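You operate a simulated robot arm through the tools that you are given. There is no shell and no other tool. Be economical: measure what you need, move in short steps, check, and stop when the job is done.

Carry out the task below with a simulated two-armed robot. There is one attempt and no reset: what you move stays moved.

TASK
Test the pack from the TEST lane, then file it under KEEP or SCRAP by its health.
Fine: the limit is on the tester; shut the metal box.

It is judged by the outcome, as a careful person would: the job done as asked, and still so three seconds after it is handed in. It fails if anything else is knocked over, pushed out of place, dropped, spilled or broken.

THE ROBOT
Two 7-joint arms with fingered hands on one trunk, on a base that drives. Base frame: it is fixed to the floor where the robot stands at the start and does not move with it; the origin is under the middle of the robot, x ahead of it, y to its left, z up; the surface under the hand at the start is at about z = 78. Lengths are in cm, angles in degrees, forces in N, time in s.
The left shoulder is at the start at [9.4, 12.8, 111], the right one opposite. Places, roughly: bed of the pack tester [60, -90, 80]; lane marked KEEP [60, -20, 80]; lane marked SCRAP [70, -20, 80]; lid of the metal box [60, -20, 90]. Payload 5 kg a hand.
The TCP of each hand is the grasp point between the finger pads, 3.7 cm short of the fingertips. In the tool frame z runs along the fingers and y along their closing line. The gripper opens to 12.4 cm. The gripper's body begins 4.3 cm behind the TCP. The gripper is a hand of 3 fingers: y runs from the thumb to the fingers, the wrist lies at [-2.1, -11.6, -20.3] in the tool frame, and closing takes about 1.5 s.
Orientation is that of the tool frame in the base frame, as a unit quaternion [w, x, y, z]. With the fingers straight down and the wrist toward the robot, the tool's x, y and z point along [0, 1, 0], [1, 0, 0] and [0, 0, -1] of the base frame.

THE INTERFACE
- The arms move only by the tool send_rows. It takes "left_motion", "right_motion" or both (then of equal length, played together; a hand with none holds still); each is one flat list of numbers, 7 for each row, row after row: the shift along the tool's x, y, z in cm, then the turn, a rotation vector about the tool's x, y, z in degrees, then the finger opening in cm, from 0 to 12.4. In form: [dx, dy, dz, ax, ay, az, gripper, dx, dy, dz, ax, ay, az, gripper, ...]. A call has 1 to 20 rows; each row is the pose to reach, as a shift and turn from the pose commanded when the call began, along the tool's axes at that moment. Rows are played at 5 a second. More than 5 cm and 8.6 degrees between two rows, or a gripper value outside its range, and nothing of the call is played. Where a pose cannot be reached the arm comes as near as it can. A force on the tool above 90 N (or 10 N above the force at the start of the call, whichever is more), or a blocked arm, ends the call early, and 0.2 s more pass. Each finger travels about 4.5 cm/s and halts on what it meets, pressing with about 22 N; the grip force reading is that of the motor and also rises with nothing between the fingers. The clock runs only during rows and for 0.2 s after the last one: add rows that repeat a pose to give the fingers time. The reply holds the time, the measured pose of the TCP, the force on the tool along the base axes, the opening and the grip force, in the units named above and with some noise, with the torque about the TCP (base axes, N m) and any sound that the robot's microphone picked up.
- Cameras (640 x 400 px; columns grow to the right, rows downward): "scene" is now at [25.29, -4.23, 128.3]; the picture's right is [-0.46, -0.89, 0.00], its down [-0.41, 0.21, -0.89] and it looks along [0.79, -0.41, -0.46] (base axes); focal length 214 px, centre (320, 200). "left" rides on the left gripper at [-7.2, -10.4, -15.4] in its tool frame; the picture's right is [-0.83, -0.26, 0.49], its down [0.51, -0.72, 0.47] and it looks along [0.23, 0.64, 0.73] (tool axes); focal length 243 px, centre (320, 200). "right" rides on the right gripper at [7.2, -10.4, -15.4] in its tool frame; the picture's right is [-0.83, 0.26, -0.49], its down [-0.51, -0.72, 0.47] and it looks along [-0.23, 0.64, 0.73] (tool axes); focal length 243 px, centre (320, 200). There is no depth. A picture from a camera that has moved, and an enlarged one, comes with that camera's place and axes in the base frame and with its lens.
- grab_frame(camera): a new picture of that camera. It takes no simulated time.
- lift_body(by): slides the trunk up (or, below 0, down) by that many cm; the arms and the scene camera ride with it, the base frame stays. It gives what a move gives, with no picture.
- steer(legs): drives the robot by 1 to 6 legs, each [ahead, left, turn to the left] in cm, cm and degrees, along the robot's own axes; the way and the turn of a leg run together, so that a leg with both is an arc; at most 150 cm and 180 degrees a leg. The arms and the cameras ride along, it lands a little off, and it stops where it bumps. It gives what a move gives.
- set_grasp(shape, hand): the hand has 3 fingers and takes this shape, open, in about a second: jaw (thumb against the fingers, like two jaws); tri (thumb and two fingers); tip (a fingertip pinch); poke (one finger out to press); point (the index stretched); flat (the hand flat); cup (the hand cupped); fist (a fist). The gripper value then closes the fingers along that shape, each until it touches; the sizes above hold for jaw. It gives what a move gives, with no picture.
- turn_head(pan, tilt): turns the head with the scene camera to pan (to the left, within 80 degrees either way) and tilt (down, from -29 to 69), counted from straight ahead of the robot. It gives what a move gives.
- zoom(camera, box): a new picture of the part [left, top, right, bottom] of that camera's present view, enlarged. It takes no simulated time.
- close_job(): hands the job in; it is judged then, once.

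Go step by step. Nothing tells you exact positions but the pictures and the camera data: compare them with the known pose of the tool, close in by small moves and look again before you grip or let go. The budget is 120 turns and 100 pictures, counting those below and the enlarged ones. Unless the task says otherwise, let go and move clear before handing in, and close with one line.

The tools are called after "Emit:" by a JSON object that holds its "fn" and its "kwargs". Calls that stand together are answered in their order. send_rows: Moves the arms, as the interface text tells. Its arguments: {"type":"object","properties":{"left_motion":{"type":"array"},"right_motion":{"type":"array"}},"required":[]} The other tools are called the same way: lift_body (by) slides the trunk up or down; set_grasp (shape, hand) gives the hand a shape; steer (legs) drives the base; turn_head (pan, tilt) turns the head that bears the scene camera; grab_frame (camera) takes a picture; zoom (camera, box) takes an enlarged picture of a part of a camera's view; close_job () hands the job in.

At the start:

```text
t: 0.0
left_tool_pos: [67.31, -1.23, 134.8]
left_ee_rot: [-0.001, 0.707, 0.707, 0.0]
left_wrist_force: [0.7, 0.0, 0.1]
left_torque: [0.01, -0.01, -0.01]
left_width: 12.36
left_grip_force: 0.0
left_shape: jaw
right_tool_pos: [53.71, -55.8, 125.18]
right_ee_rot: [0.0, 0.708, 0.707, 0.0]
right_wrist_force: [0.8, 0.4, 0.0]
right_torque: [0.03, 0.01, -0.01]
right_width: 12.35
right_grip_force: 0.1
right_shape: jaw
trunk travel left (down, up): [-30.0, 26.3]
robot x, y, heading: [-0.1, -0.15, 0.1]
head pan, tilt: [-27.5, 27.6]
```

scene: 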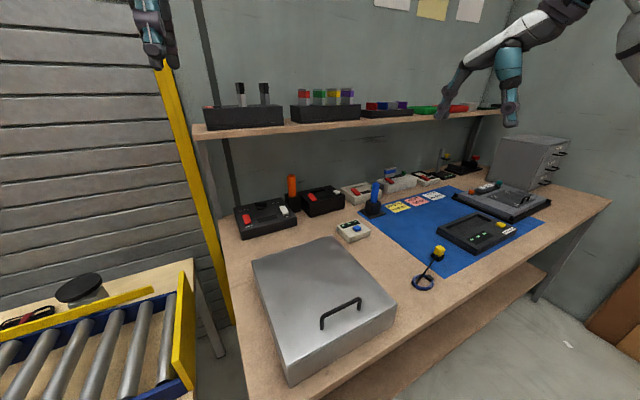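
right: 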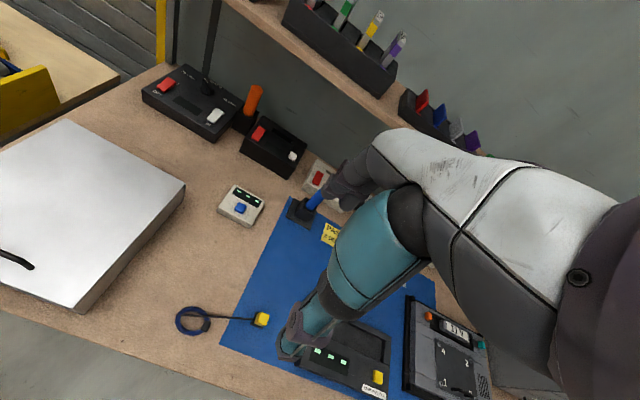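
left: 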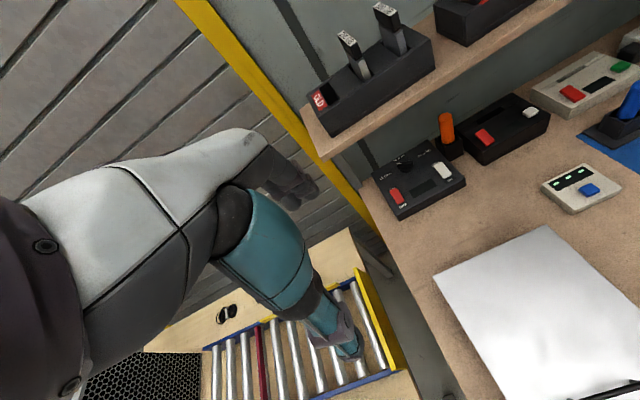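

I see a bench with a closed metal box ahead, where the lanes probably lie, and several testers and switches to the right. I'll look closer at the instruments before touching anything.

Emit:
{"fn": "zoom", "kwargs": {"camera": "scene", "box": [220, 150, 420, 275]}}

Emit:
{"fn": "zoom", "kwargs": {"camera": "scene", "box": [360, 130, 580, 268]}}

Emit:
{"fn": "zoom", "kwargs": {"camera": "right", "box": [280, 280, 500, 400]}}

```text
3.20 times, centred on (320, 212) of scene
camera zoom: at [25.29, -4.23, 128.3], right [-0.46, -0.89, 0.0], down [-0.41, 0.21, -0.89], along [0.79, -0.41, -0.46], focal length 686 px, centre (320, 160)
```

zoom: 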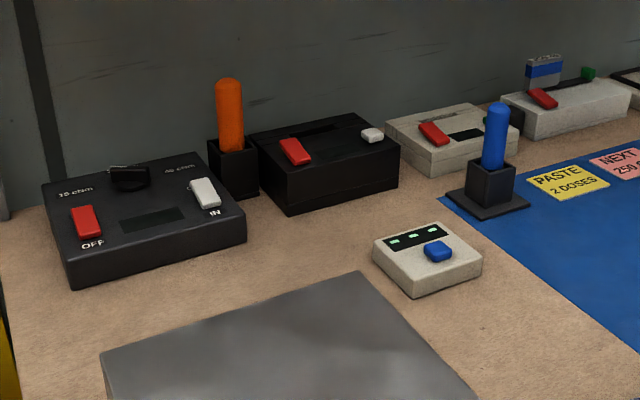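

```text
2.90 times, centred on (470, 199) of scene
camera zoom: at [25.29, -4.23, 128.3], right [-0.46, -0.89, 0.0], down [-0.41, 0.21, -0.89], along [0.79, -0.41, -0.46], focal length 622 px, centre (-115, 203)
```

zoom: 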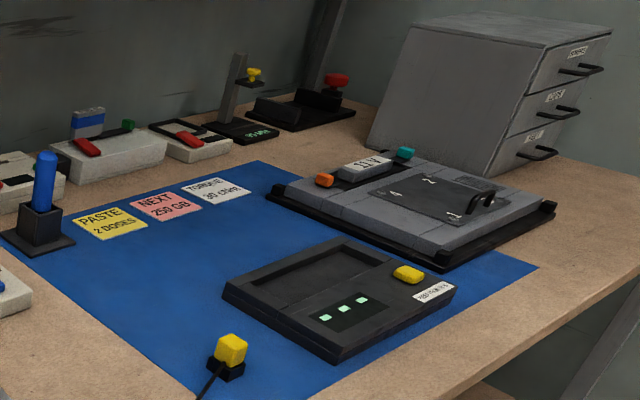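

```text
2.91 times, centred on (390, 340) of right
camera zoom: at [43.2, -48.45, 140.47], right [0.26, -0.83, 0.49], down [-0.72, -0.51, -0.47], along [0.64, -0.23, -0.73], focal length 706 px, centre (116, -207)
```

zoom: 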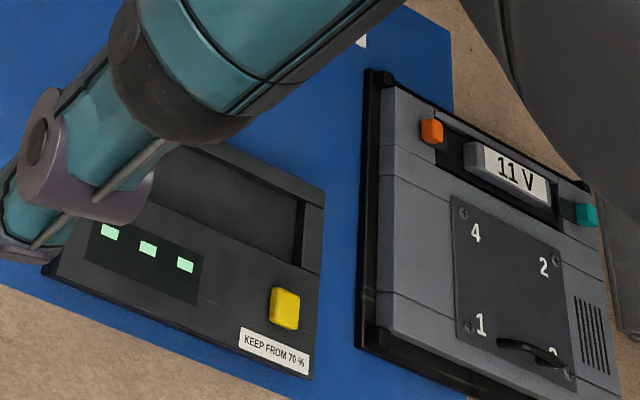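

The tester with "KEEP FROM 70 %" is at about [61,-92], and the metal box spans about x 42–69, y -31 to -7. Next I look at the box more closely.

Emit:
{"fn": "turn_head", "kwargs": {"pan": -25, "tilt": 55}}

Emit:
{"fn": "grab_frame", "kwargs": {"camera": "scene"}}

Emit:
{"fn": "zoom", "kwargs": {"camera": "left", "box": [400, 200, 640, 400]}}

Emit:
{"fn": "zoom", "kwargs": {"camera": "right", "box": [0, 100, 220, 340]}}

```text
t: 0.9
left_tool_pos: [67.36, -1.18, 134.68]
left_ee_rot: [0.0, 0.707, 0.707, 0.0]
left_wrist_force: [0.3, 0.1, 1.2]
left_torque: [0.0, -0.04, 0.0]
left_width: 12.36
left_grip_force: 0.1
left_shape: jaw
right_tool_pos: [53.62, -55.61, 125.13]
right_ee_rot: [0.0, 0.707, 0.707, 0.0]
right_wrist_force: [-0.6, -0.6, 0.2]
right_torque: [-0.06, 0.0, -0.02]
right_width: 12.38
right_grip_force: 0.1
right_shape: jaw
trunk travel left (down, up): [-30.0, 26.3]
robot x, y, heading: [-0.22, -0.26, 0.0]
head pan, tilt: [-25.0, 55.0]
```

```text
93 pictures are left
camera scene: at [23.73, -3.06, 124.32], right [-0.42, -0.91, 0.0], down [-0.74, 0.35, -0.57], along [0.52, -0.24, -0.82], focal length 214 px, centre (320, 200)
```

scene: 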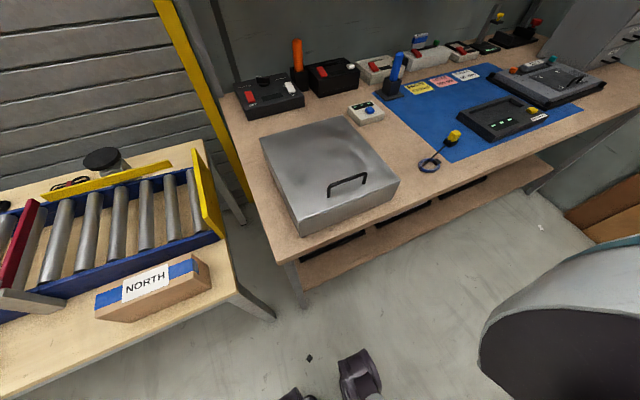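

```text
2.00 times, centred on (520, 300) of left
camera zoom: at [56.9, -8.5, 150.15], right [-0.26, -0.83, -0.49], down [-0.72, 0.51, -0.47], along [0.64, 0.23, -0.73], focal length 485 px, centre (-80, 0)
```

zoom: 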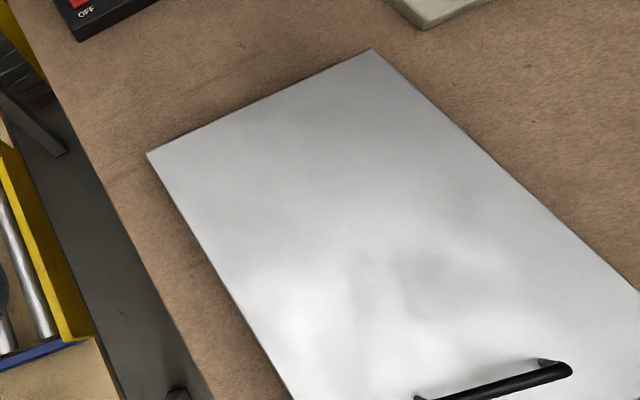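

```text
1.67 times, centred on (110, 220) of right
camera zoom: at [43.2, -48.44, 140.47], right [0.26, -0.83, 0.49], down [-0.72, -0.51, -0.47], along [0.64, -0.23, -0.73], focal length 404 px, centre (670, 167)
```

zoom: 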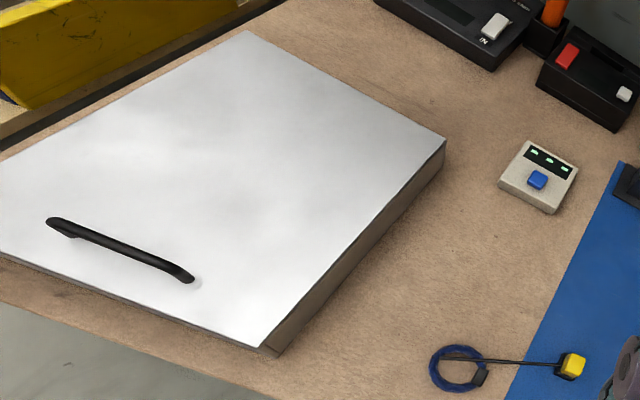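

The lid's top is at about z=85, x 45.5–74.5, y -34 to -8.4, and its handle bar lies along y at about [48.2,-20.6,88.5], hinged presumably at the back. I back up 14 cm so the right hand can reach it.

Emit:
{"fn": "steer", "kwargs": {"legs": [[-14, 0, 0]]}}

Emit:
{"fn": "turn_head", "kwargs": {"pan": -20, "tilt": 35}}

```text
t: 2.2
left_tool_pos: [53.63, -1.12, 134.65]
left_ee_rot: [0.0, 0.707, 0.707, -0.001]
left_wrist_force: [0.4, -0.2, 0.0]
left_torque: [0.01, 0.05, -0.01]
left_width: 12.36
left_grip_force: 0.1
left_shape: jaw
right_tool_pos: [39.98, -55.66, 124.99]
right_ee_rot: [-0.001, 0.707, 0.708, 0.0]
right_wrist_force: [-0.1, 0.6, -0.6]
right_torque: [0.01, 0.01, -0.04]
right_width: 12.36
right_grip_force: 0.1
right_shape: jaw
trunk travel left (down, up): [-30.0, 26.3]
robot x, y, heading: [-14.07, -0.37, -0.0]
head pan, tilt: [-25.0, 55.0]
```

```text
t: 3.1
left_tool_pos: [53.32, -1.15, 134.82]
left_ee_rot: [0.0, 0.706, 0.708, 0.0]
left_wrist_force: [0.7, -1.0, 0.5]
left_torque: [0.02, 0.01, -0.02]
left_width: 12.36
left_grip_force: 0.1
left_shape: jaw
right_tool_pos: [39.71, -55.7, 125.11]
right_ee_rot: [0.0, 0.707, 0.707, 0.0]
right_wrist_force: [-0.3, 0.2, -0.2]
right_torque: [0.03, -0.02, 0.04]
right_width: 12.37
right_grip_force: 0.1
right_shape: jaw
trunk travel left (down, up): [-30.0, 26.3]
robot x, y, heading: [-14.11, -0.14, 0.0]
head pan, tilt: [-20.0, 35.0]
```

Next: bring the right hand above the handle, with the left hand moving aside.

Emit:
{"fn": "send_rows", "kwargs": {"right_motion": [3.5, 0.8, 2.2, 0, 0, 0, 12.4, 7, 1.7, 4.4, 0, 0, 0, 12.4, 10.5, 2.5, 6.6, 0, 0, 0, 12.4, 14, 3.4, 8.8, 0, 0, 0, 12.4, 17.5, 4.2, 11, 0, 0, 0, 12.4, 21, 5, 13.2, 0, 0, 0, 10, 24.5, 5.9, 15.4, 0, 0, 0, 8, 28, 6.8, 17.6, 0, 0, 0, 6, 31.5, 7.6, 19.8, 0, 0, 0, 6, 35, 8.5, 22, 0, 0, 0, 6, 35, 8.5, 22, 0, 0, 0, 6], "left_motion": [3, 0, 0, 0, 0, 0, 12.4, 6, 0, 0, 0, 0, 0, 12.4, 9, 0, 0, 0, 0, 0, 12.4, 12, 0, 0, 0, 0, 0, 12.4, 15, 0, 0, 0, 0, 0, 12.4, 18, 0, 0, 0, 0, 0, 12.4, 21, 0, 0, 0, 0, 0, 12.4, 24, 0, 0, 0, 0, 0, 12.4, 27, 0, 0, 0, 0, 0, 12.4, 27, 0, 0, 0, 0, 0, 12.4, 27, 0, 0, 0, 0, 0, 12.4]}}

Emit:
{"fn": "grab_frame", "kwargs": {"camera": "right"}}

Emit:
{"fn": "grab_frame", "kwargs": {"camera": "scene"}}

```text
t: 5.5
left_tool_pos: [53.38, 25.8, 134.65]
left_ee_rot: [0.0, 0.707, 0.708, 0.001]
left_wrist_force: [-0.2, -1.0, 0.5]
left_torque: [-0.01, -0.01, -0.03]
left_width: 12.36
left_grip_force: 0.1
left_shape: jaw
right_tool_pos: [48.28, -20.85, 103.09]
right_ee_rot: [0.0, 0.707, 0.707, 0.0]
right_wrist_force: [-0.1, 0.1, 0.8]
right_torque: [0.05, 0.0, -0.04]
right_width: 6.06
right_grip_force: 0.0
right_shape: jaw
trunk travel left (down, up): [-30.0, 26.3]
robot x, y, heading: [-13.74, -0.17, -0.1]
head pan, tilt: [-20.0, 35.0]
```

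```text
90 pictures are left
camera right: at [37.81, -13.57, 118.42], right [0.26, -0.83, 0.49], down [-0.72, -0.51, -0.47], along [0.64, -0.23, -0.73], focal length 243 px, centre (320, 200)
```

right: 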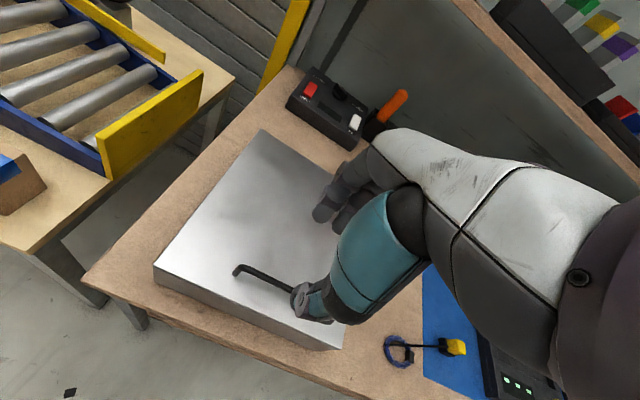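

```text
89 pictures are left
camera scene: at [11.47, -3.13, 127.15], right [-0.34, -0.94, 0.0], down [-0.54, 0.2, -0.82], along [0.77, -0.28, -0.57], focal length 214 px, centre (320, 200)
```

scene: 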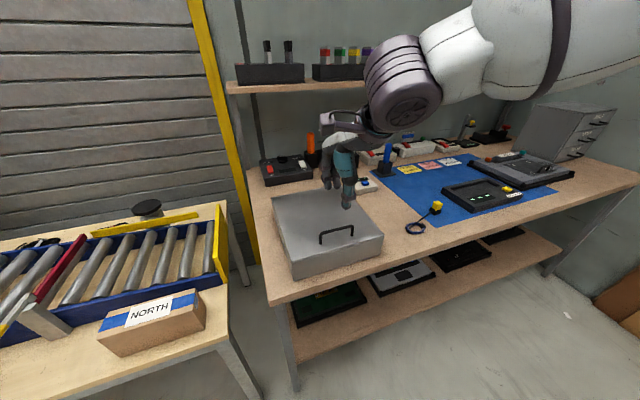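

The hand sits above the handle as planned; I lower it around the bar and look.

Emit:
{"fn": "send_rows", "kwargs": {"right_motion": [0.2, 0, 4, 0, 0, 0, 6, 0.2, 0, 8, 0, 0, 0, 6, 0.2, 0, 10.5, 0, 0, 0, 6, 0.2, 0, 12.4, 0, 0, 0, 6, 0.2, 0, 12.4, 0, 0, 0, 6]}}

Emit:
{"fn": "zoom", "kwargs": {"camera": "scene", "box": [260, 150, 420, 280]}}

Emit:
{"fn": "zoom", "kwargs": {"camera": "right", "box": [160, 180, 400, 400]}}

```text
t: 6.7
left_tool_pos: [53.39, 25.92, 134.64]
left_ee_rot: [0.0, 0.706, 0.708, -0.001]
left_wrist_force: [0.5, -0.2, -0.9]
left_torque: [0.0, -0.01, 0.02]
left_width: 12.37
left_grip_force: 0.2
left_shape: jaw
right_tool_pos: [48.21, -20.5, 90.69]
right_ee_rot: [0.0, 0.707, 0.707, 0.0]
right_wrist_force: [0.4, -1.5, -1.1]
right_torque: [0.02, 0.01, 0.01]
right_width: 6.05
right_grip_force: 0.0
right_shape: jaw
trunk travel left (down, up): [-30.0, 26.3]
robot x, y, heading: [-14.02, -0.28, 0.1]
head pan, tilt: [-20.0, 35.0]
```

```text
3.08 times, centred on (340, 215) of scene
camera zoom: at [11.51, -2.99, 127.15], right [-0.34, -0.94, 0.0], down [-0.54, 0.2, -0.82], along [0.77, -0.28, -0.57], focal length 660 px, centre (258, 154)
```

zoom: 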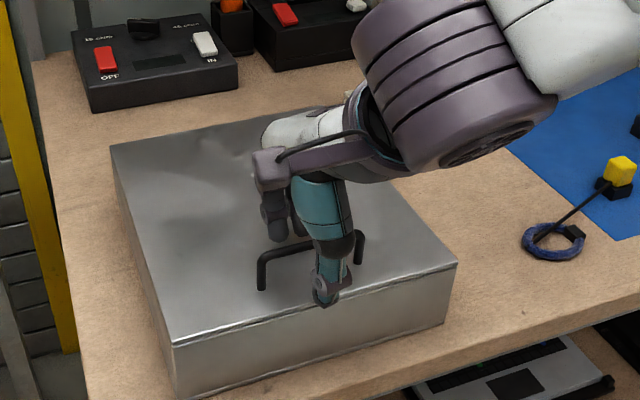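

```text
1.82 times, centred on (280, 290) of right
camera zoom: at [37.8, -13.21, 106.04], right [0.26, -0.83, 0.49], down [-0.72, -0.51, -0.47], along [0.64, -0.23, -0.73], focal length 441 px, centre (393, 36)
```

zoom: 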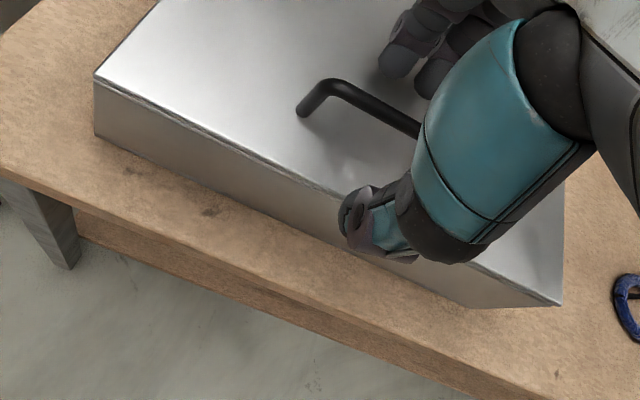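

The thumb is in front of the bar and the fingers behind it; I close on it.

Emit:
{"fn": "send_rows", "kwargs": {"right_motion": [0, 0, 0.3, 0, 0, 0, 3, 0, 0, 0.3, 0, 0, 0, 1, 0, 0, 0.3, 0, 0, 0, 0, 0, 0, 0.3, 0, 0, 0, 0, 0, 0, 0.3, 0, 0, 0, 0, 0, 0, 0.3, 0, 0, 0, 0, 0, 0, 0.3, 0, 0, 0, 0, 0, 0, 0.3, 0, 0, 0, 0]}}

Emit:
{"fn": "zoom", "kwargs": {"camera": "right", "box": [160, 180, 400, 400]}}

```text
t: 8.5
left_tool_pos: [53.42, 25.95, 134.66]
left_ee_rot: [-0.001, 0.707, 0.708, -0.001]
left_wrist_force: [-0.2, 0.3, 0.2]
left_torque: [0.0, -0.01, -0.02]
left_width: 12.37
left_grip_force: 0.1
left_shape: jaw
right_tool_pos: [48.31, -20.58, 90.28]
right_ee_rot: [-0.001, 0.706, 0.708, -0.001]
right_wrist_force: [-1.3, 0.7, 0.9]
right_torque: [0.02, 0.02, -0.07]
right_width: 0.0
right_grip_force: 21.8
right_shape: jaw
trunk travel left (down, up): [-30.0, 26.3]
robot x, y, heading: [-13.89, 0.44, 0.2]
head pan, tilt: [-20.0, 35.0]
```

```text
1.82 times, centred on (280, 290) of right
camera zoom: at [37.82, -13.22, 105.73], right [0.26, -0.83, 0.49], down [-0.72, -0.51, -0.47], along [0.64, -0.23, -0.73], focal length 441 px, centre (393, 36)
```

zoom: 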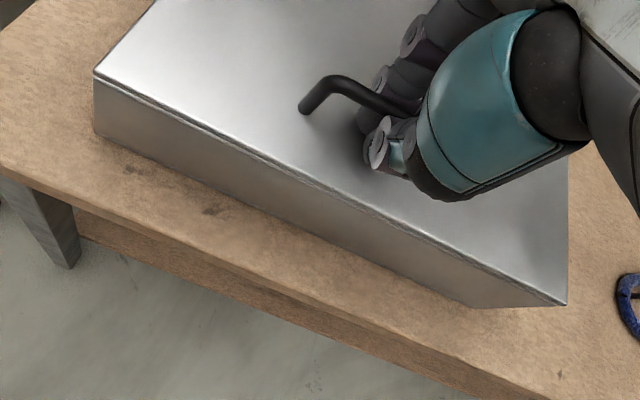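

The opening reads 0, so the fingertips may have met under the bar like a hook; I lift a little to test.

Emit:
{"fn": "send_rows", "kwargs": {"right_motion": [0, 0.1, -1, 0, 0, 0, 0, 0, 0.3, -2, 0, 0, 0, 0, 0, 0.5, -3, 0, 0, 0, 0, 0, 0.9, -4.5, 0, 0, 0, 0]}}

Emit:
{"fn": "zoom", "kwargs": {"camera": "scene", "box": [260, 150, 420, 280]}}

```text
t: 9.5
left_tool_pos: [53.52, 25.87, 134.57]
left_ee_rot: [0.0, 0.707, 0.708, 0.0]
left_wrist_force: [-0.8, 0.2, 0.5]
left_torque: [-0.04, 0.02, 0.02]
left_width: 12.36
left_grip_force: 0.1
left_shape: jaw
right_tool_pos: [49.22, -20.47, 95.07]
right_ee_rot: [0.0, 0.707, 0.708, 0.0]
right_wrist_force: [2.5, -0.2, -0.2]
right_torque: [-0.05, -0.01, -0.07]
right_width: 0.0
right_grip_force: 22.2
right_shape: jaw
trunk travel left (down, up): [-30.0, 26.3]
robot x, y, heading: [-13.7, 0.15, 0.3]
head pan, tilt: [-20.0, 35.0]
```

```text
3.08 times, centred on (340, 215) of scene
camera zoom: at [11.58, -2.99, 127.13], right [-0.34, -0.94, 0.0], down [-0.54, 0.2, -0.82], along [0.77, -0.28, -0.57], focal length 660 px, centre (258, 154)
```

zoom: 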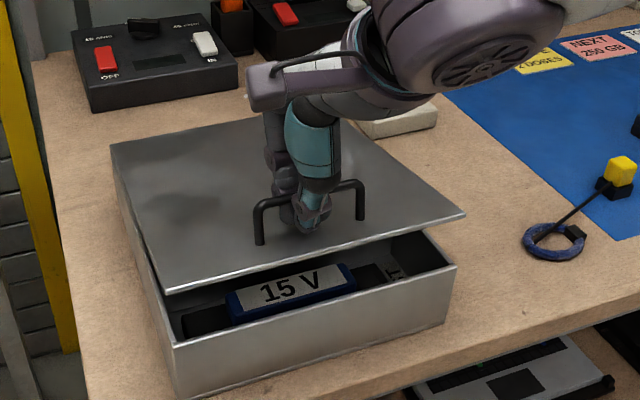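

The lid lifts, hinged at the back, and there's a "15 V" pack in the front lane. I carry on along the arc to about 50 degrees.

Emit:
{"fn": "send_rows", "kwargs": {"right_motion": [0, 0.9, -2.3, 0, 0, 0, 0, 0, 2.2, -4.8, 0, 0, 0, 0, 0, 3.4, -6.8, 0, 0, 0, 0, 0, 4.8, -8.6, 0, 0, 0, 0, 0, 6.4, -10.3, 0, 0, 0, 0, 0, 8.1, -11.9, 0, 0, 0, 0, 0, 9.9, -13.3, 0, 0, 0, 0, 0, 11.9, -14.5, 0, 0, 0, 0]}}

Emit:
{"fn": "zoom", "kwargs": {"camera": "scene", "box": [220, 60, 480, 280]}}

Emit:
{"fn": "grab_frame", "kwargs": {"camera": "right"}}

```text
t: 11.3
left_tool_pos: [53.56, 26.01, 134.56]
left_ee_rot: [0.0, 0.706, 0.708, 0.001]
left_wrist_force: [-0.1, -0.1, -0.2]
left_torque: [-0.03, 0.01, 0.0]
left_width: 12.36
left_grip_force: 0.0
left_shape: jaw
right_tool_pos: [61.16, -20.43, 109.35]
right_ee_rot: [-0.001, 0.707, 0.707, -0.001]
right_wrist_force: [1.2, 1.3, 0.5]
right_torque: [-0.07, 0.02, -0.04]
right_width: 0.0
right_grip_force: 22.4
right_shape: jaw
trunk travel left (down, up): [-30.0, 26.3]
robot x, y, heading: [-13.67, 0.25, 0.3]
head pan, tilt: [-20.0, 35.0]
```

```text
1.82 times, centred on (350, 170) of scene
camera zoom: at [11.68, -2.95, 127.1], right [-0.34, -0.94, 0.0], down [-0.54, 0.2, -0.82], along [0.77, -0.28, -0.57], focal length 390 px, centre (266, 254)
```

zoom: 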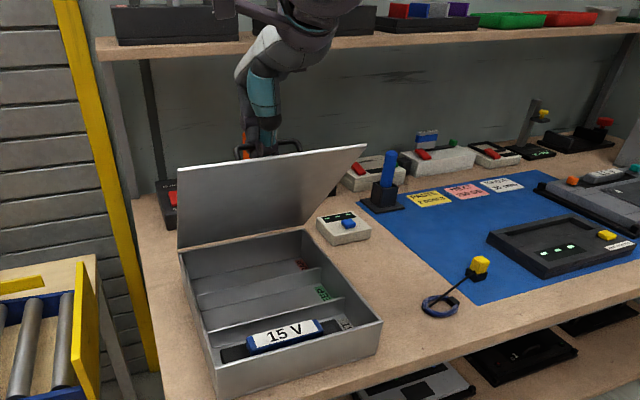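

```text
83 pictures are left
camera right: at [50.66, -13.23, 124.74], right [0.26, -0.83, 0.49], down [-0.72, -0.51, -0.47], along [0.64, -0.23, -0.73], focal length 243 px, centre (320, 200)
```

right: 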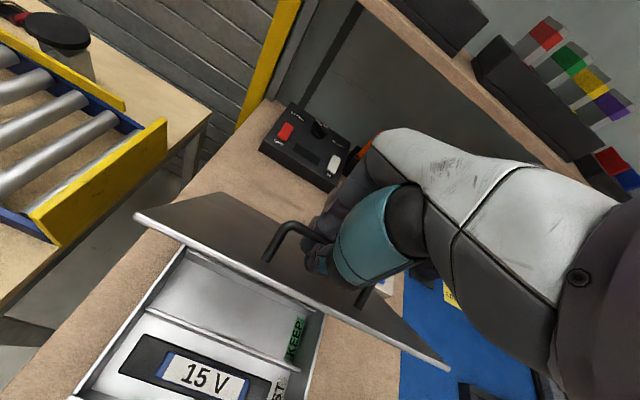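

The three lanes are visible (TEST in front, KEEP in the middle, SCRAP at the back). I keep opening past vertical.

Emit:
{"fn": "send_rows", "kwargs": {"right_motion": [0, 2.1, -1.1, 0, 0, 0, 0, 0, 4.2, -2, 0, 0, 0, 0, 0, 6.4, -2.7, 0, 0, 0, 0, 0, 8.7, -3.2, 0, 0, 0, 0, 0, 11, -3.5, 0, 0, 0, 0, 0, 13.3, -3.6, 0, 0, 0, 0, 0, 15.2, -3.5, 0, 0, 0, 0, 0, 17, -3.3, 0, 0, 0, 0]}}

Emit:
{"fn": "zoom", "kwargs": {"camera": "scene", "box": [220, 60, 480, 280]}}

Emit:
{"fn": "grab_frame", "kwargs": {"camera": "left"}}

```text
t: 13.1
left_tool_pos: [53.21, 25.83, 134.72]
left_ee_rot: [0.0, 0.706, 0.708, 0.001]
left_wrist_force: [-0.8, 0.2, 0.4]
left_torque: [0.01, 0.02, -0.02]
left_width: 12.38
left_grip_force: 0.1
left_shape: jaw
right_tool_pos: [78.06, -20.34, 112.87]
right_ee_rot: [0.0, 0.707, 0.707, 0.0]
right_wrist_force: [-4.5, -4.2, 8.9]
right_torque: [0.06, 1.6, 0.02]
right_width: 0.0
right_grip_force: 22.1
right_shape: jaw
trunk travel left (down, up): [-30.0, 26.3]
robot x, y, heading: [-13.67, 0.16, -0.0]
head pan, tilt: [-20.0, 35.0]
```

```text
1.82 times, centred on (350, 170) of scene
camera zoom: at [11.43, -3.04, 127.17], right [-0.34, -0.94, 0.0], down [-0.54, 0.2, -0.82], along [0.77, -0.28, -0.57], focal length 390 px, centre (266, 254)
```

zoom: 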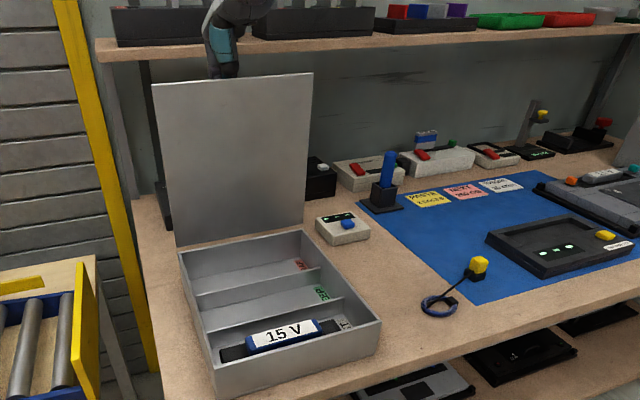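

```text
81 pictures are left
camera left: at [42.98, 18.54, 150.1], right [-0.26, -0.83, -0.49], down [-0.72, 0.51, -0.47], along [0.64, 0.23, -0.73], focal length 243 px, centre (320, 200)
```

left: 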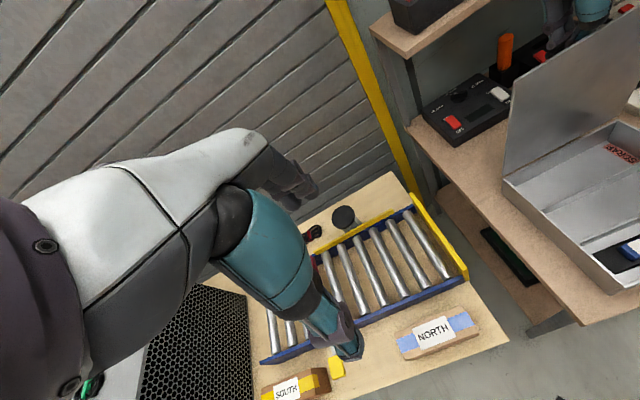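

The lid is about vertical and some force shows. I push slightly further to find whether it has a stop past vertical.

Emit:
{"fn": "send_rows", "kwargs": {"right_motion": [0, 0.8, 0.1, 0, 0, 0, 0, 0, 1.6, 0.3, 0, 0, 0, 0, 0, 2.4, 0.5, 0, 0, 0, 0, 0, 3.2, 0.8, 0, 0, 0, 0]}}

Emit:
{"fn": "zoom", "kwargs": {"camera": "left", "box": [440, 0, 640, 250]}}

```text
t: 14.1
left_tool_pos: [53.05, 26.02, 134.92]
left_ee_rot: [0.001, 0.707, 0.707, 0.002]
left_wrist_force: [-0.2, 0.2, -0.1]
left_torque: [-0.03, 0.02, -0.02]
left_width: 12.38
left_grip_force: 0.0
left_shape: jaw
right_tool_pos: [80.89, -20.27, 112.69]
right_ee_rot: [0.002, 0.706, 0.708, 0.002]
right_wrist_force: [-2.4, 0.0, 39.2]
right_torque: [0.03, 3.71, -0.36]
right_width: 0.0
right_grip_force: 22.5
right_shape: jaw
trunk travel left (down, up): [-30.0, 26.3]
robot x, y, heading: [-13.8, 0.34, -0.1]
head pan, tilt: [-20.0, 35.0]
```

```text
1.60 times, centred on (540, 125) of left
camera zoom: at [42.53, 18.74, 150.27], right [-0.26, -0.83, -0.49], down [-0.72, 0.51, -0.47], along [0.64, 0.23, -0.73], focal length 388 px, centre (-32, 320)
```

zoom: 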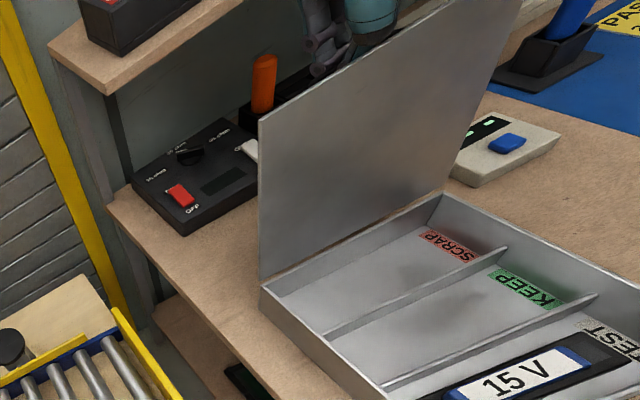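

The lid is about 4 degrees past vertical but the hand now presses downward; I ease it up.

Emit:
{"fn": "send_rows", "kwargs": {"right_motion": [0, 0, -0.5, 0, 0, 0, 0, 0, 0, -1.0, 0, 0, 0, 0, 0, 0, -1.0, 0, 0, 0, 0]}}

Emit:
{"fn": "grab_frame", "kwargs": {"camera": "right"}}

```text
t: 14.9
left_tool_pos: [53.36, 26.04, 134.72]
left_ee_rot: [-0.001, 0.706, 0.708, 0.0]
left_wrist_force: [-0.7, 0.2, -0.5]
left_torque: [0.0, 0.0, 0.0]
left_width: 12.36
left_grip_force: 0.0
left_shape: jaw
right_tool_pos: [81.24, -20.45, 112.65]
right_ee_rot: [-0.001, 0.706, 0.708, -0.002]
right_wrist_force: [-7.3, -0.7, 0.8]
right_torque: [0.06, 1.97, 0.0]
right_width: 0.0
right_grip_force: 22.1
right_shape: jaw
trunk travel left (down, up): [-30.0, 26.3]
robot x, y, heading: [-14.05, -0.01, -0.0]
head pan, tilt: [-20.0, 35.0]
```

```text
79 pictures are left
camera right: at [70.77, -13.04, 128.0], right [0.27, -0.83, 0.49], down [-0.72, -0.51, -0.47], along [0.64, -0.23, -0.73], focal length 243 px, centre (320, 200)
```

right: 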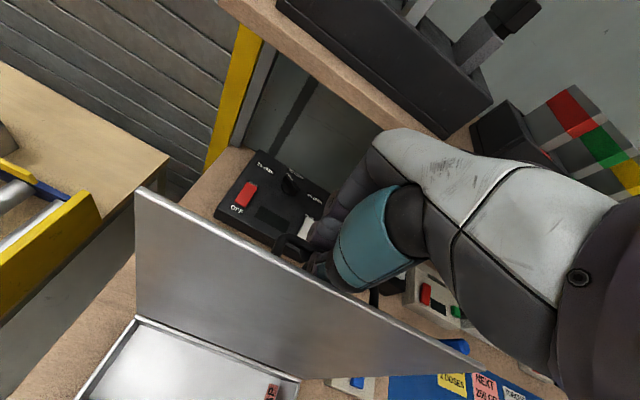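

Force is now small. I open the fingers partly, staying around the bar, to see whether the lid stays by itself.

Emit:
{"fn": "send_rows", "kwargs": {"right_motion": [0, 0, 0, 0, 0, 0, 1, 0, 0, 0, 0, 0, 0, 2, 0, 0, 0, 0, 0, 0, 3, 0, 0, 0, 0, 0, 0, 3, 0, 0, 0, 0, 0, 0, 3]}}

Emit:
{"fn": "grab_frame", "kwargs": {"camera": "right"}}

Emit:
{"fn": "zoom", "kwargs": {"camera": "left", "box": [440, 0, 640, 250]}}

```text
t: 16.1
left_tool_pos: [53.62, 25.93, 134.54]
left_ee_rot: [-0.001, 0.707, 0.708, -0.001]
left_wrist_force: [1.0, -0.3, 0.8]
left_torque: [0.0, -0.02, -0.01]
left_width: 12.38
left_grip_force: 0.0
left_shape: jaw
right_tool_pos: [81.36, -20.53, 112.76]
right_ee_rot: [-0.001, 0.706, 0.708, -0.001]
right_wrist_force: [-0.8, -0.2, -5.6]
right_torque: [-0.01, -0.04, 0.01]
right_width: 2.95
right_grip_force: 0.1
right_shape: jaw
trunk travel left (down, up): [-30.0, 26.3]
robot x, y, heading: [-14.27, 0.11, -0.1]
head pan, tilt: [-20.0, 35.0]
```

```text
78 pictures are left
camera right: at [70.91, -13.15, 128.15], right [0.26, -0.83, 0.49], down [-0.72, -0.51, -0.47], along [0.64, -0.23, -0.73], focal length 243 px, centre (320, 200)
```

right: 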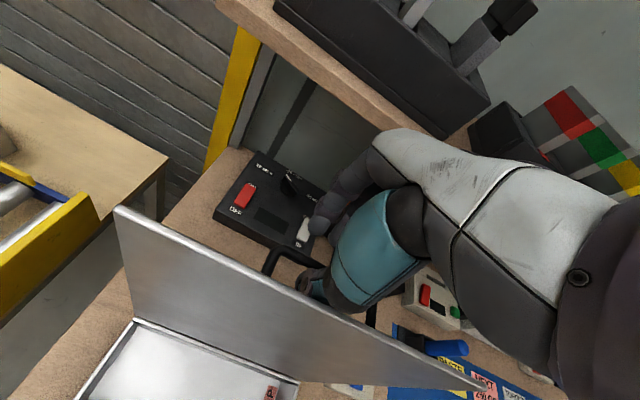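

```text
1.60 times, centred on (540, 125) of left
camera zoom: at [43.18, 18.57, 150.0], right [-0.26, -0.83, -0.49], down [-0.72, 0.51, -0.47], along [0.64, 0.23, -0.73], focal length 388 px, centre (-32, 320)
```

zoom: 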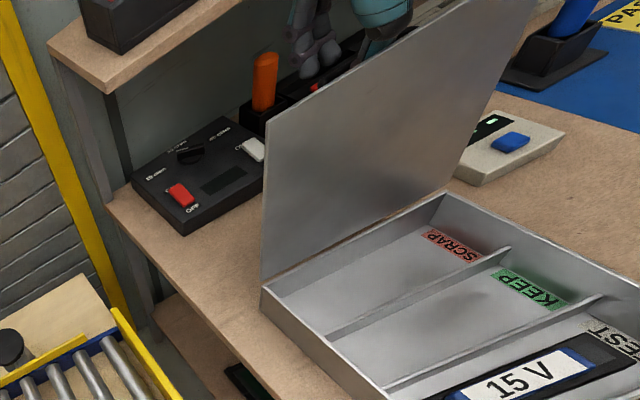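

The lid seems to have moved back slightly against the thumb. I push it on a bit more to find a stable stop.

Emit:
{"fn": "send_rows", "kwargs": {"right_motion": [0, 0.7, 0, 0, 0, 0, 3, 0, 1.4, 0.1, 0, 0, 0, 3, 0, 2.1, 0.2, 0, 0, 0, 3, 0, 2.8, 0.4, 0, 0, 0, 3, 0, 3.5, 0.6, 0, 0, 0, 3]}}

Emit:
{"fn": "grab_frame", "kwargs": {"camera": "right"}}

Emit:
{"fn": "zoom", "kwargs": {"camera": "left", "box": [440, 0, 640, 250]}}

```text
t: 17.3
left_tool_pos: [53.6, 26.0, 134.45]
left_ee_rot: [-0.001, 0.707, 0.707, 0.0]
left_wrist_force: [0.1, 0.4, 0.8]
left_torque: [0.01, 0.01, 0.01]
left_width: 12.39
left_grip_force: 0.0
left_shape: jaw
right_tool_pos: [84.88, -20.51, 112.29]
right_ee_rot: [0.0, 0.706, 0.708, 0.0]
right_wrist_force: [-3.2, 2.5, -3.5]
right_torque: [-0.03, 0.56, -0.13]
right_width: 3.16
right_grip_force: 0.1
right_shape: jaw
trunk travel left (down, up): [-30.0, 26.3]
robot x, y, heading: [-14.11, 0.17, 0.1]
head pan, tilt: [-20.0, 35.0]
```

```text
76 pictures are left
camera right: at [74.44, -13.23, 127.64], right [0.26, -0.83, 0.49], down [-0.72, -0.51, -0.47], along [0.64, -0.23, -0.73], focal length 243 px, centre (320, 200)
```

right: 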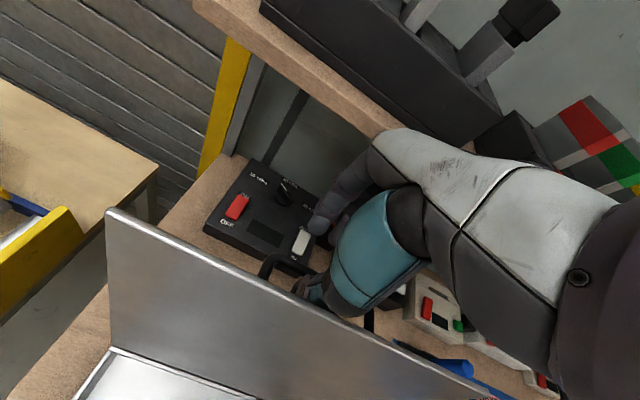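

```text
1.60 times, centred on (540, 125) of left
camera zoom: at [43.2, 18.65, 149.98], right [-0.26, -0.83, -0.49], down [-0.72, 0.51, -0.47], along [0.64, 0.23, -0.73], focal length 388 px, centre (-32, 320)
```

zoom: 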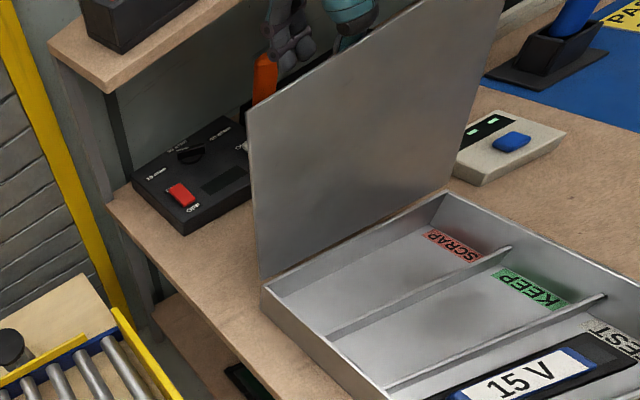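

Lid now at about 97 degrees. I push slightly more to search for the stop.

Emit:
{"fn": "send_rows", "kwargs": {"right_motion": [0, 0.6, 0.1, 0, 0, 0, 3, 0, 1.2, 0.3, 0, 0, 0, 3, 0, 1.8, 0.5, 0, 0, 0, 3, 0, 2.4, 0.7, 0, 0, 0, 3, 0, 2.4, 0.7, 0, 0, 0, 3]}}

Emit:
{"fn": "grab_frame", "kwargs": {"camera": "right"}}

```text
t: 18.5
left_tool_pos: [53.56, 25.92, 134.54]
left_ee_rot: [0.0, 0.707, 0.707, 0.0]
left_wrist_force: [0.0, -0.1, -0.5]
left_torque: [0.06, 0.03, 0.02]
left_width: 12.34
left_grip_force: 0.0
left_shape: jaw
right_tool_pos: [84.85, -20.56, 112.4]
right_ee_rot: [0.0, 0.706, 0.708, -0.001]
right_wrist_force: [-2.9, 3.3, -3.3]
right_torque: [-0.12, 0.42, -0.26]
right_width: 3.15
right_grip_force: 0.1
right_shape: jaw
right hand out of reach, approached as far as the arm can: row 1, 2, 3, 4, 5
trunk travel left (down, up): [-30.0, 26.3]
robot x, y, heading: [-13.67, -0.13, -0.1]
head pan, tilt: [-20.0, 35.0]
```

```text
74 pictures are left
camera right: at [74.36, -13.26, 127.65], right [0.26, -0.83, 0.49], down [-0.72, -0.51, -0.47], along [0.64, -0.23, -0.73], focal length 243 px, centre (320, 200)
```

right: 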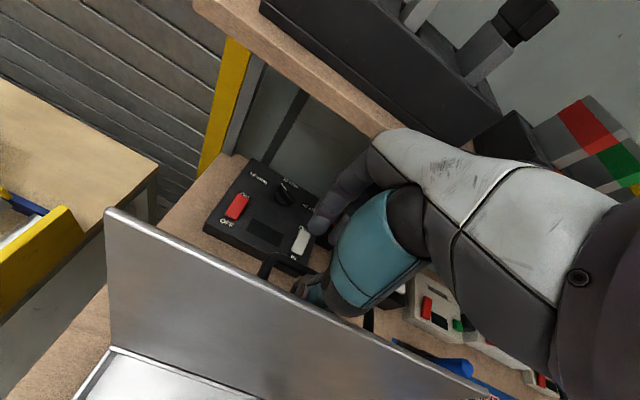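

The arm is at its reach limit. I back the thumb off 1.5 cm to see whether the lid follows or stays.

Emit:
{"fn": "send_rows", "kwargs": {"right_motion": [0, -0.8, -0.1, 0, 0, 0, 3, 0, -1.5, -0.2, 0, 0, 0, 3, 0, -1.5, -0.2, 0, 0, 0, 3, 0, -1.5, -0.2, 0, 0, 0, 3]}}

Emit:
{"fn": "grab_frame", "kwargs": {"camera": "right"}}

Emit:
{"fn": "zoom", "kwargs": {"camera": "left", "box": [440, 0, 640, 250]}}

```text
t: 19.5
left_tool_pos: [53.54, 25.87, 134.67]
left_ee_rot: [0.0, 0.706, 0.708, 0.0]
left_wrist_force: [0.1, -0.3, 0.0]
left_torque: [0.0, -0.02, -0.03]
left_width: 12.35
left_grip_force: 0.1
left_shape: jaw
right_tool_pos: [83.22, -20.59, 112.59]
right_ee_rot: [0.0, 0.707, 0.707, 0.0]
right_wrist_force: [-1.3, 1.3, -1.0]
right_torque: [-0.05, 0.35, -0.18]
right_width: 3.06
right_grip_force: 0.1
right_shape: jaw
trunk travel left (down, up): [-30.0, 26.3]
robot x, y, heading: [-13.77, -0.17, 0.3]
head pan, tilt: [-20.0, 35.0]
```

```text
73 pictures are left
camera right: at [72.77, -13.29, 127.92], right [0.26, -0.83, 0.49], down [-0.72, -0.51, -0.47], along [0.64, -0.23, -0.73], focal length 243 px, centre (320, 200)
```

right: 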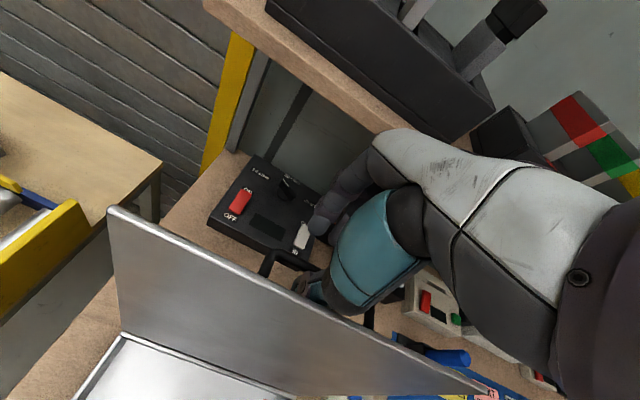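

```text
1.60 times, centred on (540, 125) of left
camera zoom: at [43.11, 18.64, 150.02], right [-0.26, -0.83, -0.49], down [-0.72, 0.51, -0.47], along [0.64, 0.23, -0.73], focal length 388 px, centre (-32, 320)
```

zoom: 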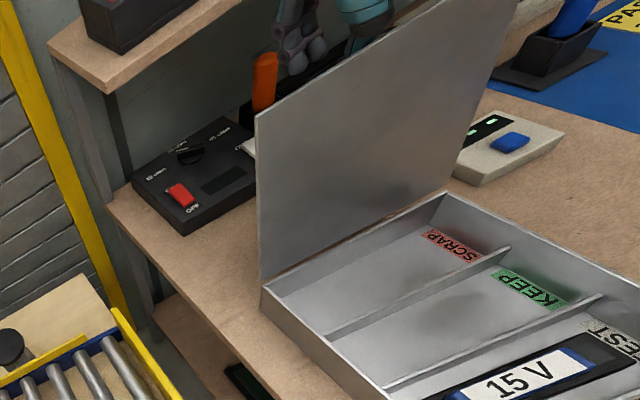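

The lid seems to follow the thumb. I open the hand wider to see which side it rests on.

Emit:
{"fn": "send_rows", "kwargs": {"right_motion": [0, 0.8, 0, 0, 0, 0, 4, 0, 1.2, 0, 0, 0, 0, 5, 0, 1.2, 0, 0, 0, 0, 6, 0, 1.2, 0, 0, 0, 0, 6, 0, 1.2, 0, 0, 0, 0, 6]}}

Emit:
{"fn": "grab_frame", "kwargs": {"camera": "right"}}

Emit:
{"fn": "zoom", "kwargs": {"camera": "left", "box": [500, 0, 640, 150]}}

```text
t: 20.7
left_tool_pos: [53.56, 25.8, 134.65]
left_ee_rot: [0.0, 0.706, 0.708, 0.001]
left_wrist_force: [-0.3, -0.9, -0.2]
left_torque: [-0.02, -0.03, 0.0]
left_width: 12.39
left_grip_force: 0.0
left_shape: jaw
right_tool_pos: [84.48, -20.72, 112.53]
right_ee_rot: [0.0, 0.706, 0.708, -0.001]
right_wrist_force: [-0.6, 0.3, -1.6]
right_torque: [-0.01, 0.0, -0.01]
right_width: 6.02
right_grip_force: 0.0
right_shape: jaw
trunk travel left (down, up): [-30.0, 26.3]
robot x, y, heading: [-13.69, 0.18, 0.3]
head pan, tilt: [-20.0, 35.0]
```

```text
71 pictures are left
camera right: at [73.97, -13.38, 127.86], right [0.26, -0.83, 0.49], down [-0.72, -0.51, -0.47], along [0.64, -0.23, -0.73], focal length 243 px, centre (320, 200)
```

right: 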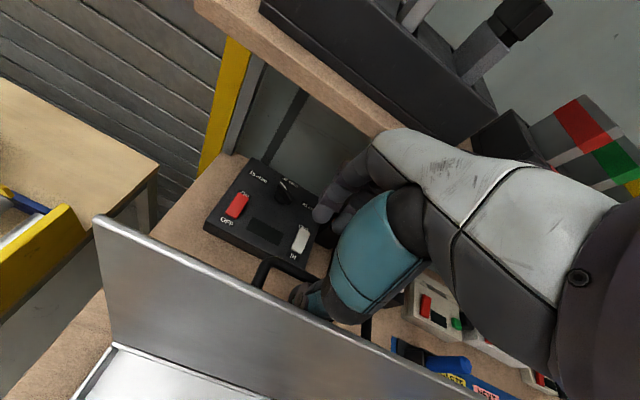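

```text
2.67 times, centred on (570, 75) of left
camera zoom: at [43.13, 18.6, 150.02], right [-0.26, -0.83, -0.49], down [-0.72, 0.51, -0.47], along [0.64, 0.23, -0.73], focal length 647 px, centre (-347, 533)
```

zoom: 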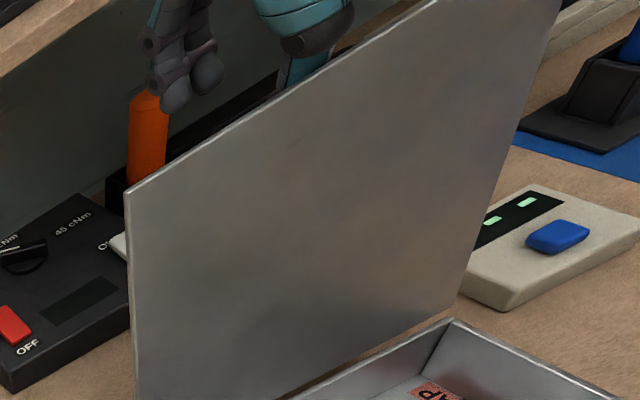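

The lid stands at about 97 degrees with the hand hardly loaded. I withdraw the hand straight up.

Emit:
{"fn": "send_rows", "kwargs": {"right_motion": [0, 0, -1, 0, 0, 0, 6, 0, 0, -2, 0, 0, 0, 6, 0, 0, -3.5, 0, 0, 0, 6, 0, 0, -5, 0, 0, 0, 6, 0, 0, -7, 0, 0, 0, 6, 0, 0, -7, 0, 0, 0, 6]}}

Emit:
{"fn": "grab_frame", "kwargs": {"camera": "right"}}

Emit:
{"fn": "grab_frame", "kwargs": {"camera": "scene"}}

```text
t: 22.1
left_tool_pos: [53.38, 25.8, 134.72]
left_ee_rot: [0.0, 0.706, 0.708, 0.0]
left_wrist_force: [0.2, 0.0, 0.9]
left_torque: [0.01, -0.02, 0.02]
left_width: 12.36
left_grip_force: 0.0
left_shape: jaw
right_tool_pos: [84.07, -23.06, 118.18]
right_ee_rot: [0.0, 0.707, 0.707, 0.0]
right_wrist_force: [-1.0, -0.2, 1.0]
right_torque: [0.03, -0.02, -0.02]
right_width: 5.95
right_grip_force: 0.1
right_shape: jaw
right hand out of reach, approached as far as the arm can: row 2, 3, 4, 5, 6
trunk travel left (down, up): [-30.0, 26.3]
robot x, y, heading: [-13.32, -0.42, 0.0]
head pan, tilt: [-20.0, 35.0]
```

```text
69 pictures are left
camera right: at [73.64, -15.9, 133.54], right [0.26, -0.83, 0.49], down [-0.72, -0.51, -0.47], along [0.64, -0.23, -0.73], focal length 243 px, centre (320, 200)
```

right: 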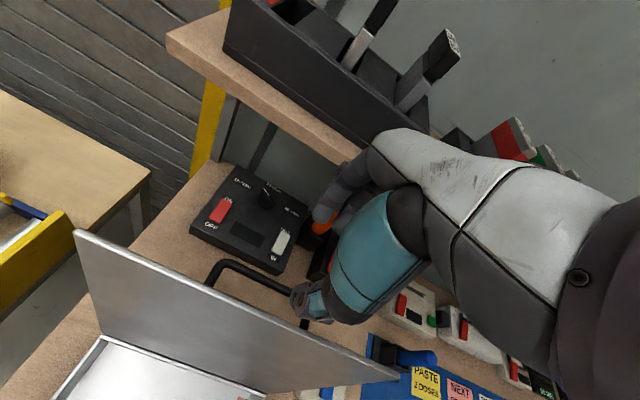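

```text
68 pictures are left
camera scene: at [11.43, -3.04, 127.16], right [-0.34, -0.94, 0.0], down [-0.54, 0.2, -0.82], along [0.77, -0.28, -0.57], focal length 214 px, centre (320, 200)
```

scene: 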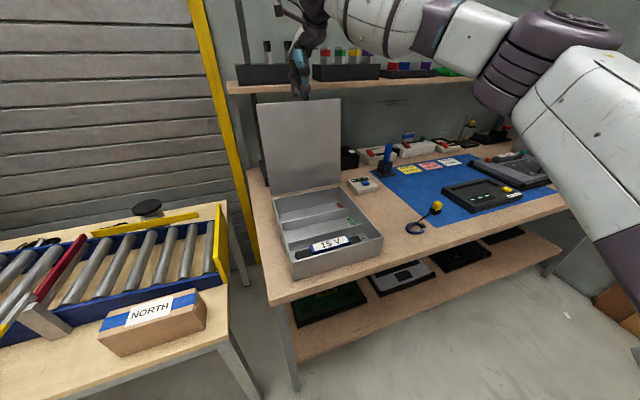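

The lid stays open by itself. I raise the trunk a little and bring the right hand back over the lid's edge.

Emit:
{"fn": "lift_body", "kwargs": {"by": 8}}

Emit:
{"fn": "send_rows", "kwargs": {"right_motion": [0, -4, 0, 0, 0, 0, 6, 0, -8, 0, 0, 0, 0, 6, 0, -12, 0, 0, 0, 0, 6, 0, -16, 0, 0, 0, 0, 6, 0, -20, 0, 0, 0, 0, 6, 0, -24, 0, 0, 0, 0, 8, 0, -28, 0, 0, 0, 0, 8]}}

Emit:
{"fn": "grab_frame", "kwargs": {"camera": "right"}}

Emit:
{"fn": "zoom", "kwargs": {"camera": "scene", "box": [240, 80, 400, 290]}}

```text
t: 23.2
left_tool_pos: [53.43, 25.7, 142.73]
left_ee_rot: [0.0, 0.706, 0.708, 0.0]
left_wrist_force: [1.2, -0.2, 0.2]
left_torque: [-0.04, -0.01, 0.03]
left_width: 12.37
left_grip_force: 0.1
left_shape: jaw
right_tool_pos: [82.52, -23.22, 131.27]
right_ee_rot: [0.022, 0.707, 0.707, 0.022]
right_wrist_force: [-0.3, 0.3, 0.7]
right_torque: [0.0, -0.01, -0.04]
right_width: 5.99
right_grip_force: 0.1
right_shape: jaw
trunk travel left (down, up): [-38.0, 18.3]
robot x, y, heading: [-14.16, -0.02, 0.3]
head pan, tilt: [-20.0, 35.0]
```

```text
t: 24.9
left_tool_pos: [53.0, 25.86, 142.87]
left_ee_rot: [0.001, 0.707, 0.708, 0.001]
left_wrist_force: [-0.1, -0.2, -0.2]
left_torque: [-0.05, -0.04, 0.02]
left_width: 12.35
left_grip_force: 0.0
left_shape: jaw
right_tool_pos: [54.07, -23.21, 129.64]
right_ee_rot: [0.023, 0.707, 0.707, 0.024]
right_wrist_force: [-1.0, -0.6, 0.1]
right_torque: [0.02, -0.04, 0.01]
right_width: 7.96
right_grip_force: 0.2
right_shape: jaw
trunk travel left (down, up): [-38.0, 18.3]
robot x, y, heading: [-13.9, -0.01, 0.3]
head pan, tilt: [-20.0, 35.0]
```

```text
67 pictures are left
camera right: at [42.56, -15.86, 144.3], right [0.23, -0.83, 0.51], down [-0.69, -0.51, -0.52], along [0.69, -0.23, -0.69], focal length 243 px, centre (320, 200)
```

right: 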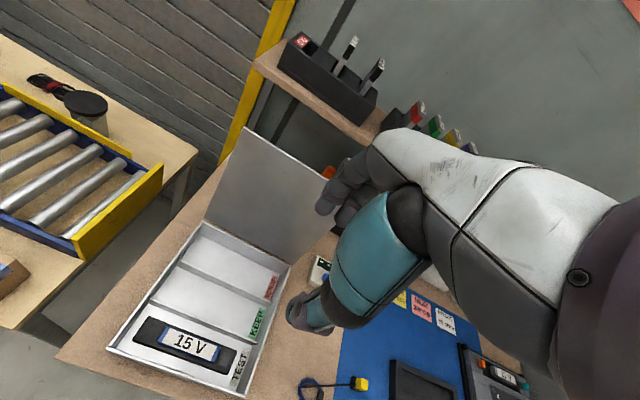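

```text
1.90 times, centred on (320, 185) of scene
camera zoom: at [9.35, -3.05, 135.24], right [-0.34, -0.94, 0.0], down [-0.54, 0.2, -0.82], along [0.77, -0.28, -0.57], focal length 408 px, centre (320, 229)
```

zoom: 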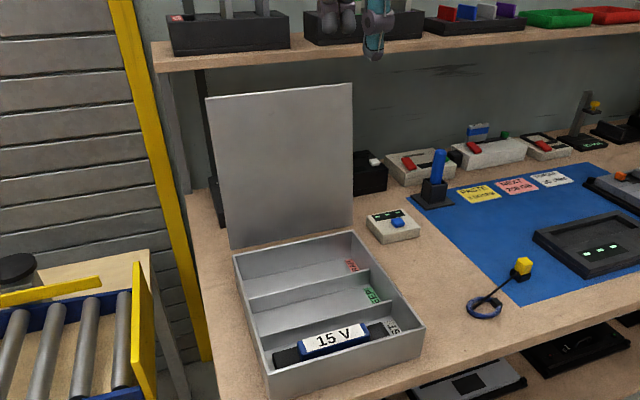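

The lid stands open and clear. The 15 V pack's centre is near [50,-20.3,82.5]; I zoom in on it and on the tester bed.

Emit:
{"fn": "zoom", "kwargs": {"camera": "right", "box": [90, 200, 310, 400]}}

Emit:
{"fn": "turn_head", "kwargs": {"pan": -50, "tilt": 25}}

Emit:
{"fn": "zoom", "kwargs": {"camera": "scene", "box": [240, 160, 400, 260]}}

```text
2.00 times, centred on (200, 300) of right
camera zoom: at [42.56, -15.86, 144.3], right [0.23, -0.83, 0.51], down [-0.69, -0.51, -0.52], along [0.69, -0.23, -0.69], focal length 485 px, centre (560, 0)
```

zoom: 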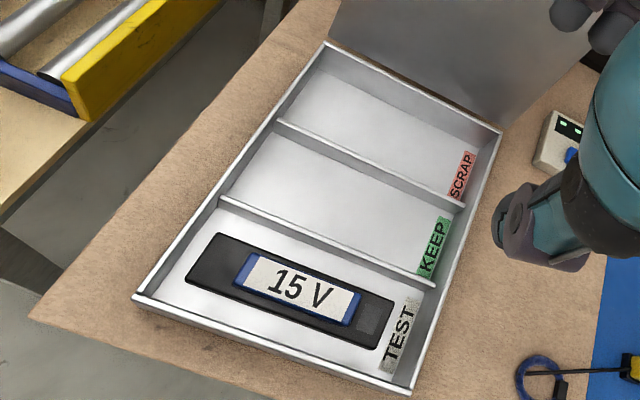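

```text
t: 25.8
left_tool_pos: [53.37, 26.04, 142.72]
left_ee_rot: [-0.001, 0.707, 0.708, -0.001]
left_wrist_force: [-0.5, 0.7, 0.7]
left_torque: [-0.02, 0.04, 0.05]
left_width: 12.39
left_grip_force: 0.0
left_shape: jaw
right_tool_pos: [54.34, -23.11, 129.39]
right_ee_rot: [0.021, 0.707, 0.707, 0.022]
right_wrist_force: [-0.2, 0.4, 0.5]
right_torque: [0.0, 0.02, 0.02]
right_width: 7.94
right_grip_force: 0.0
right_shape: jaw
trunk travel left (down, up): [-38.0, 18.3]
robot x, y, heading: [-13.92, 0.2, 0.3]
head pan, tilt: [-50.0, 25.0]
```

```text
4.00 times, centred on (320, 210) of scene
camera zoom: at [7.35, -7.03, 136.75], right [-0.76, -0.64, 0.0], down [-0.27, 0.32, -0.91], along [0.58, -0.69, -0.42], focal length 858 px, centre (320, 160)
```

zoom: 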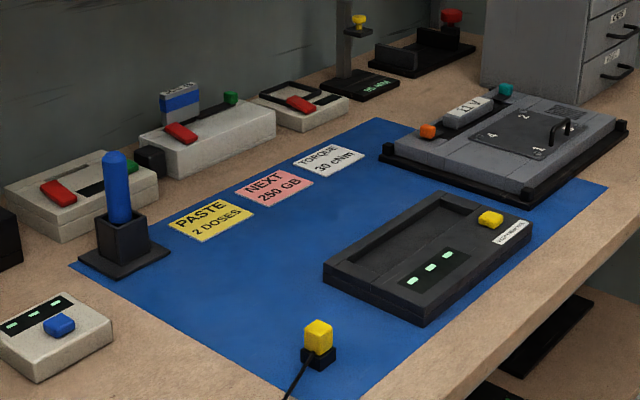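

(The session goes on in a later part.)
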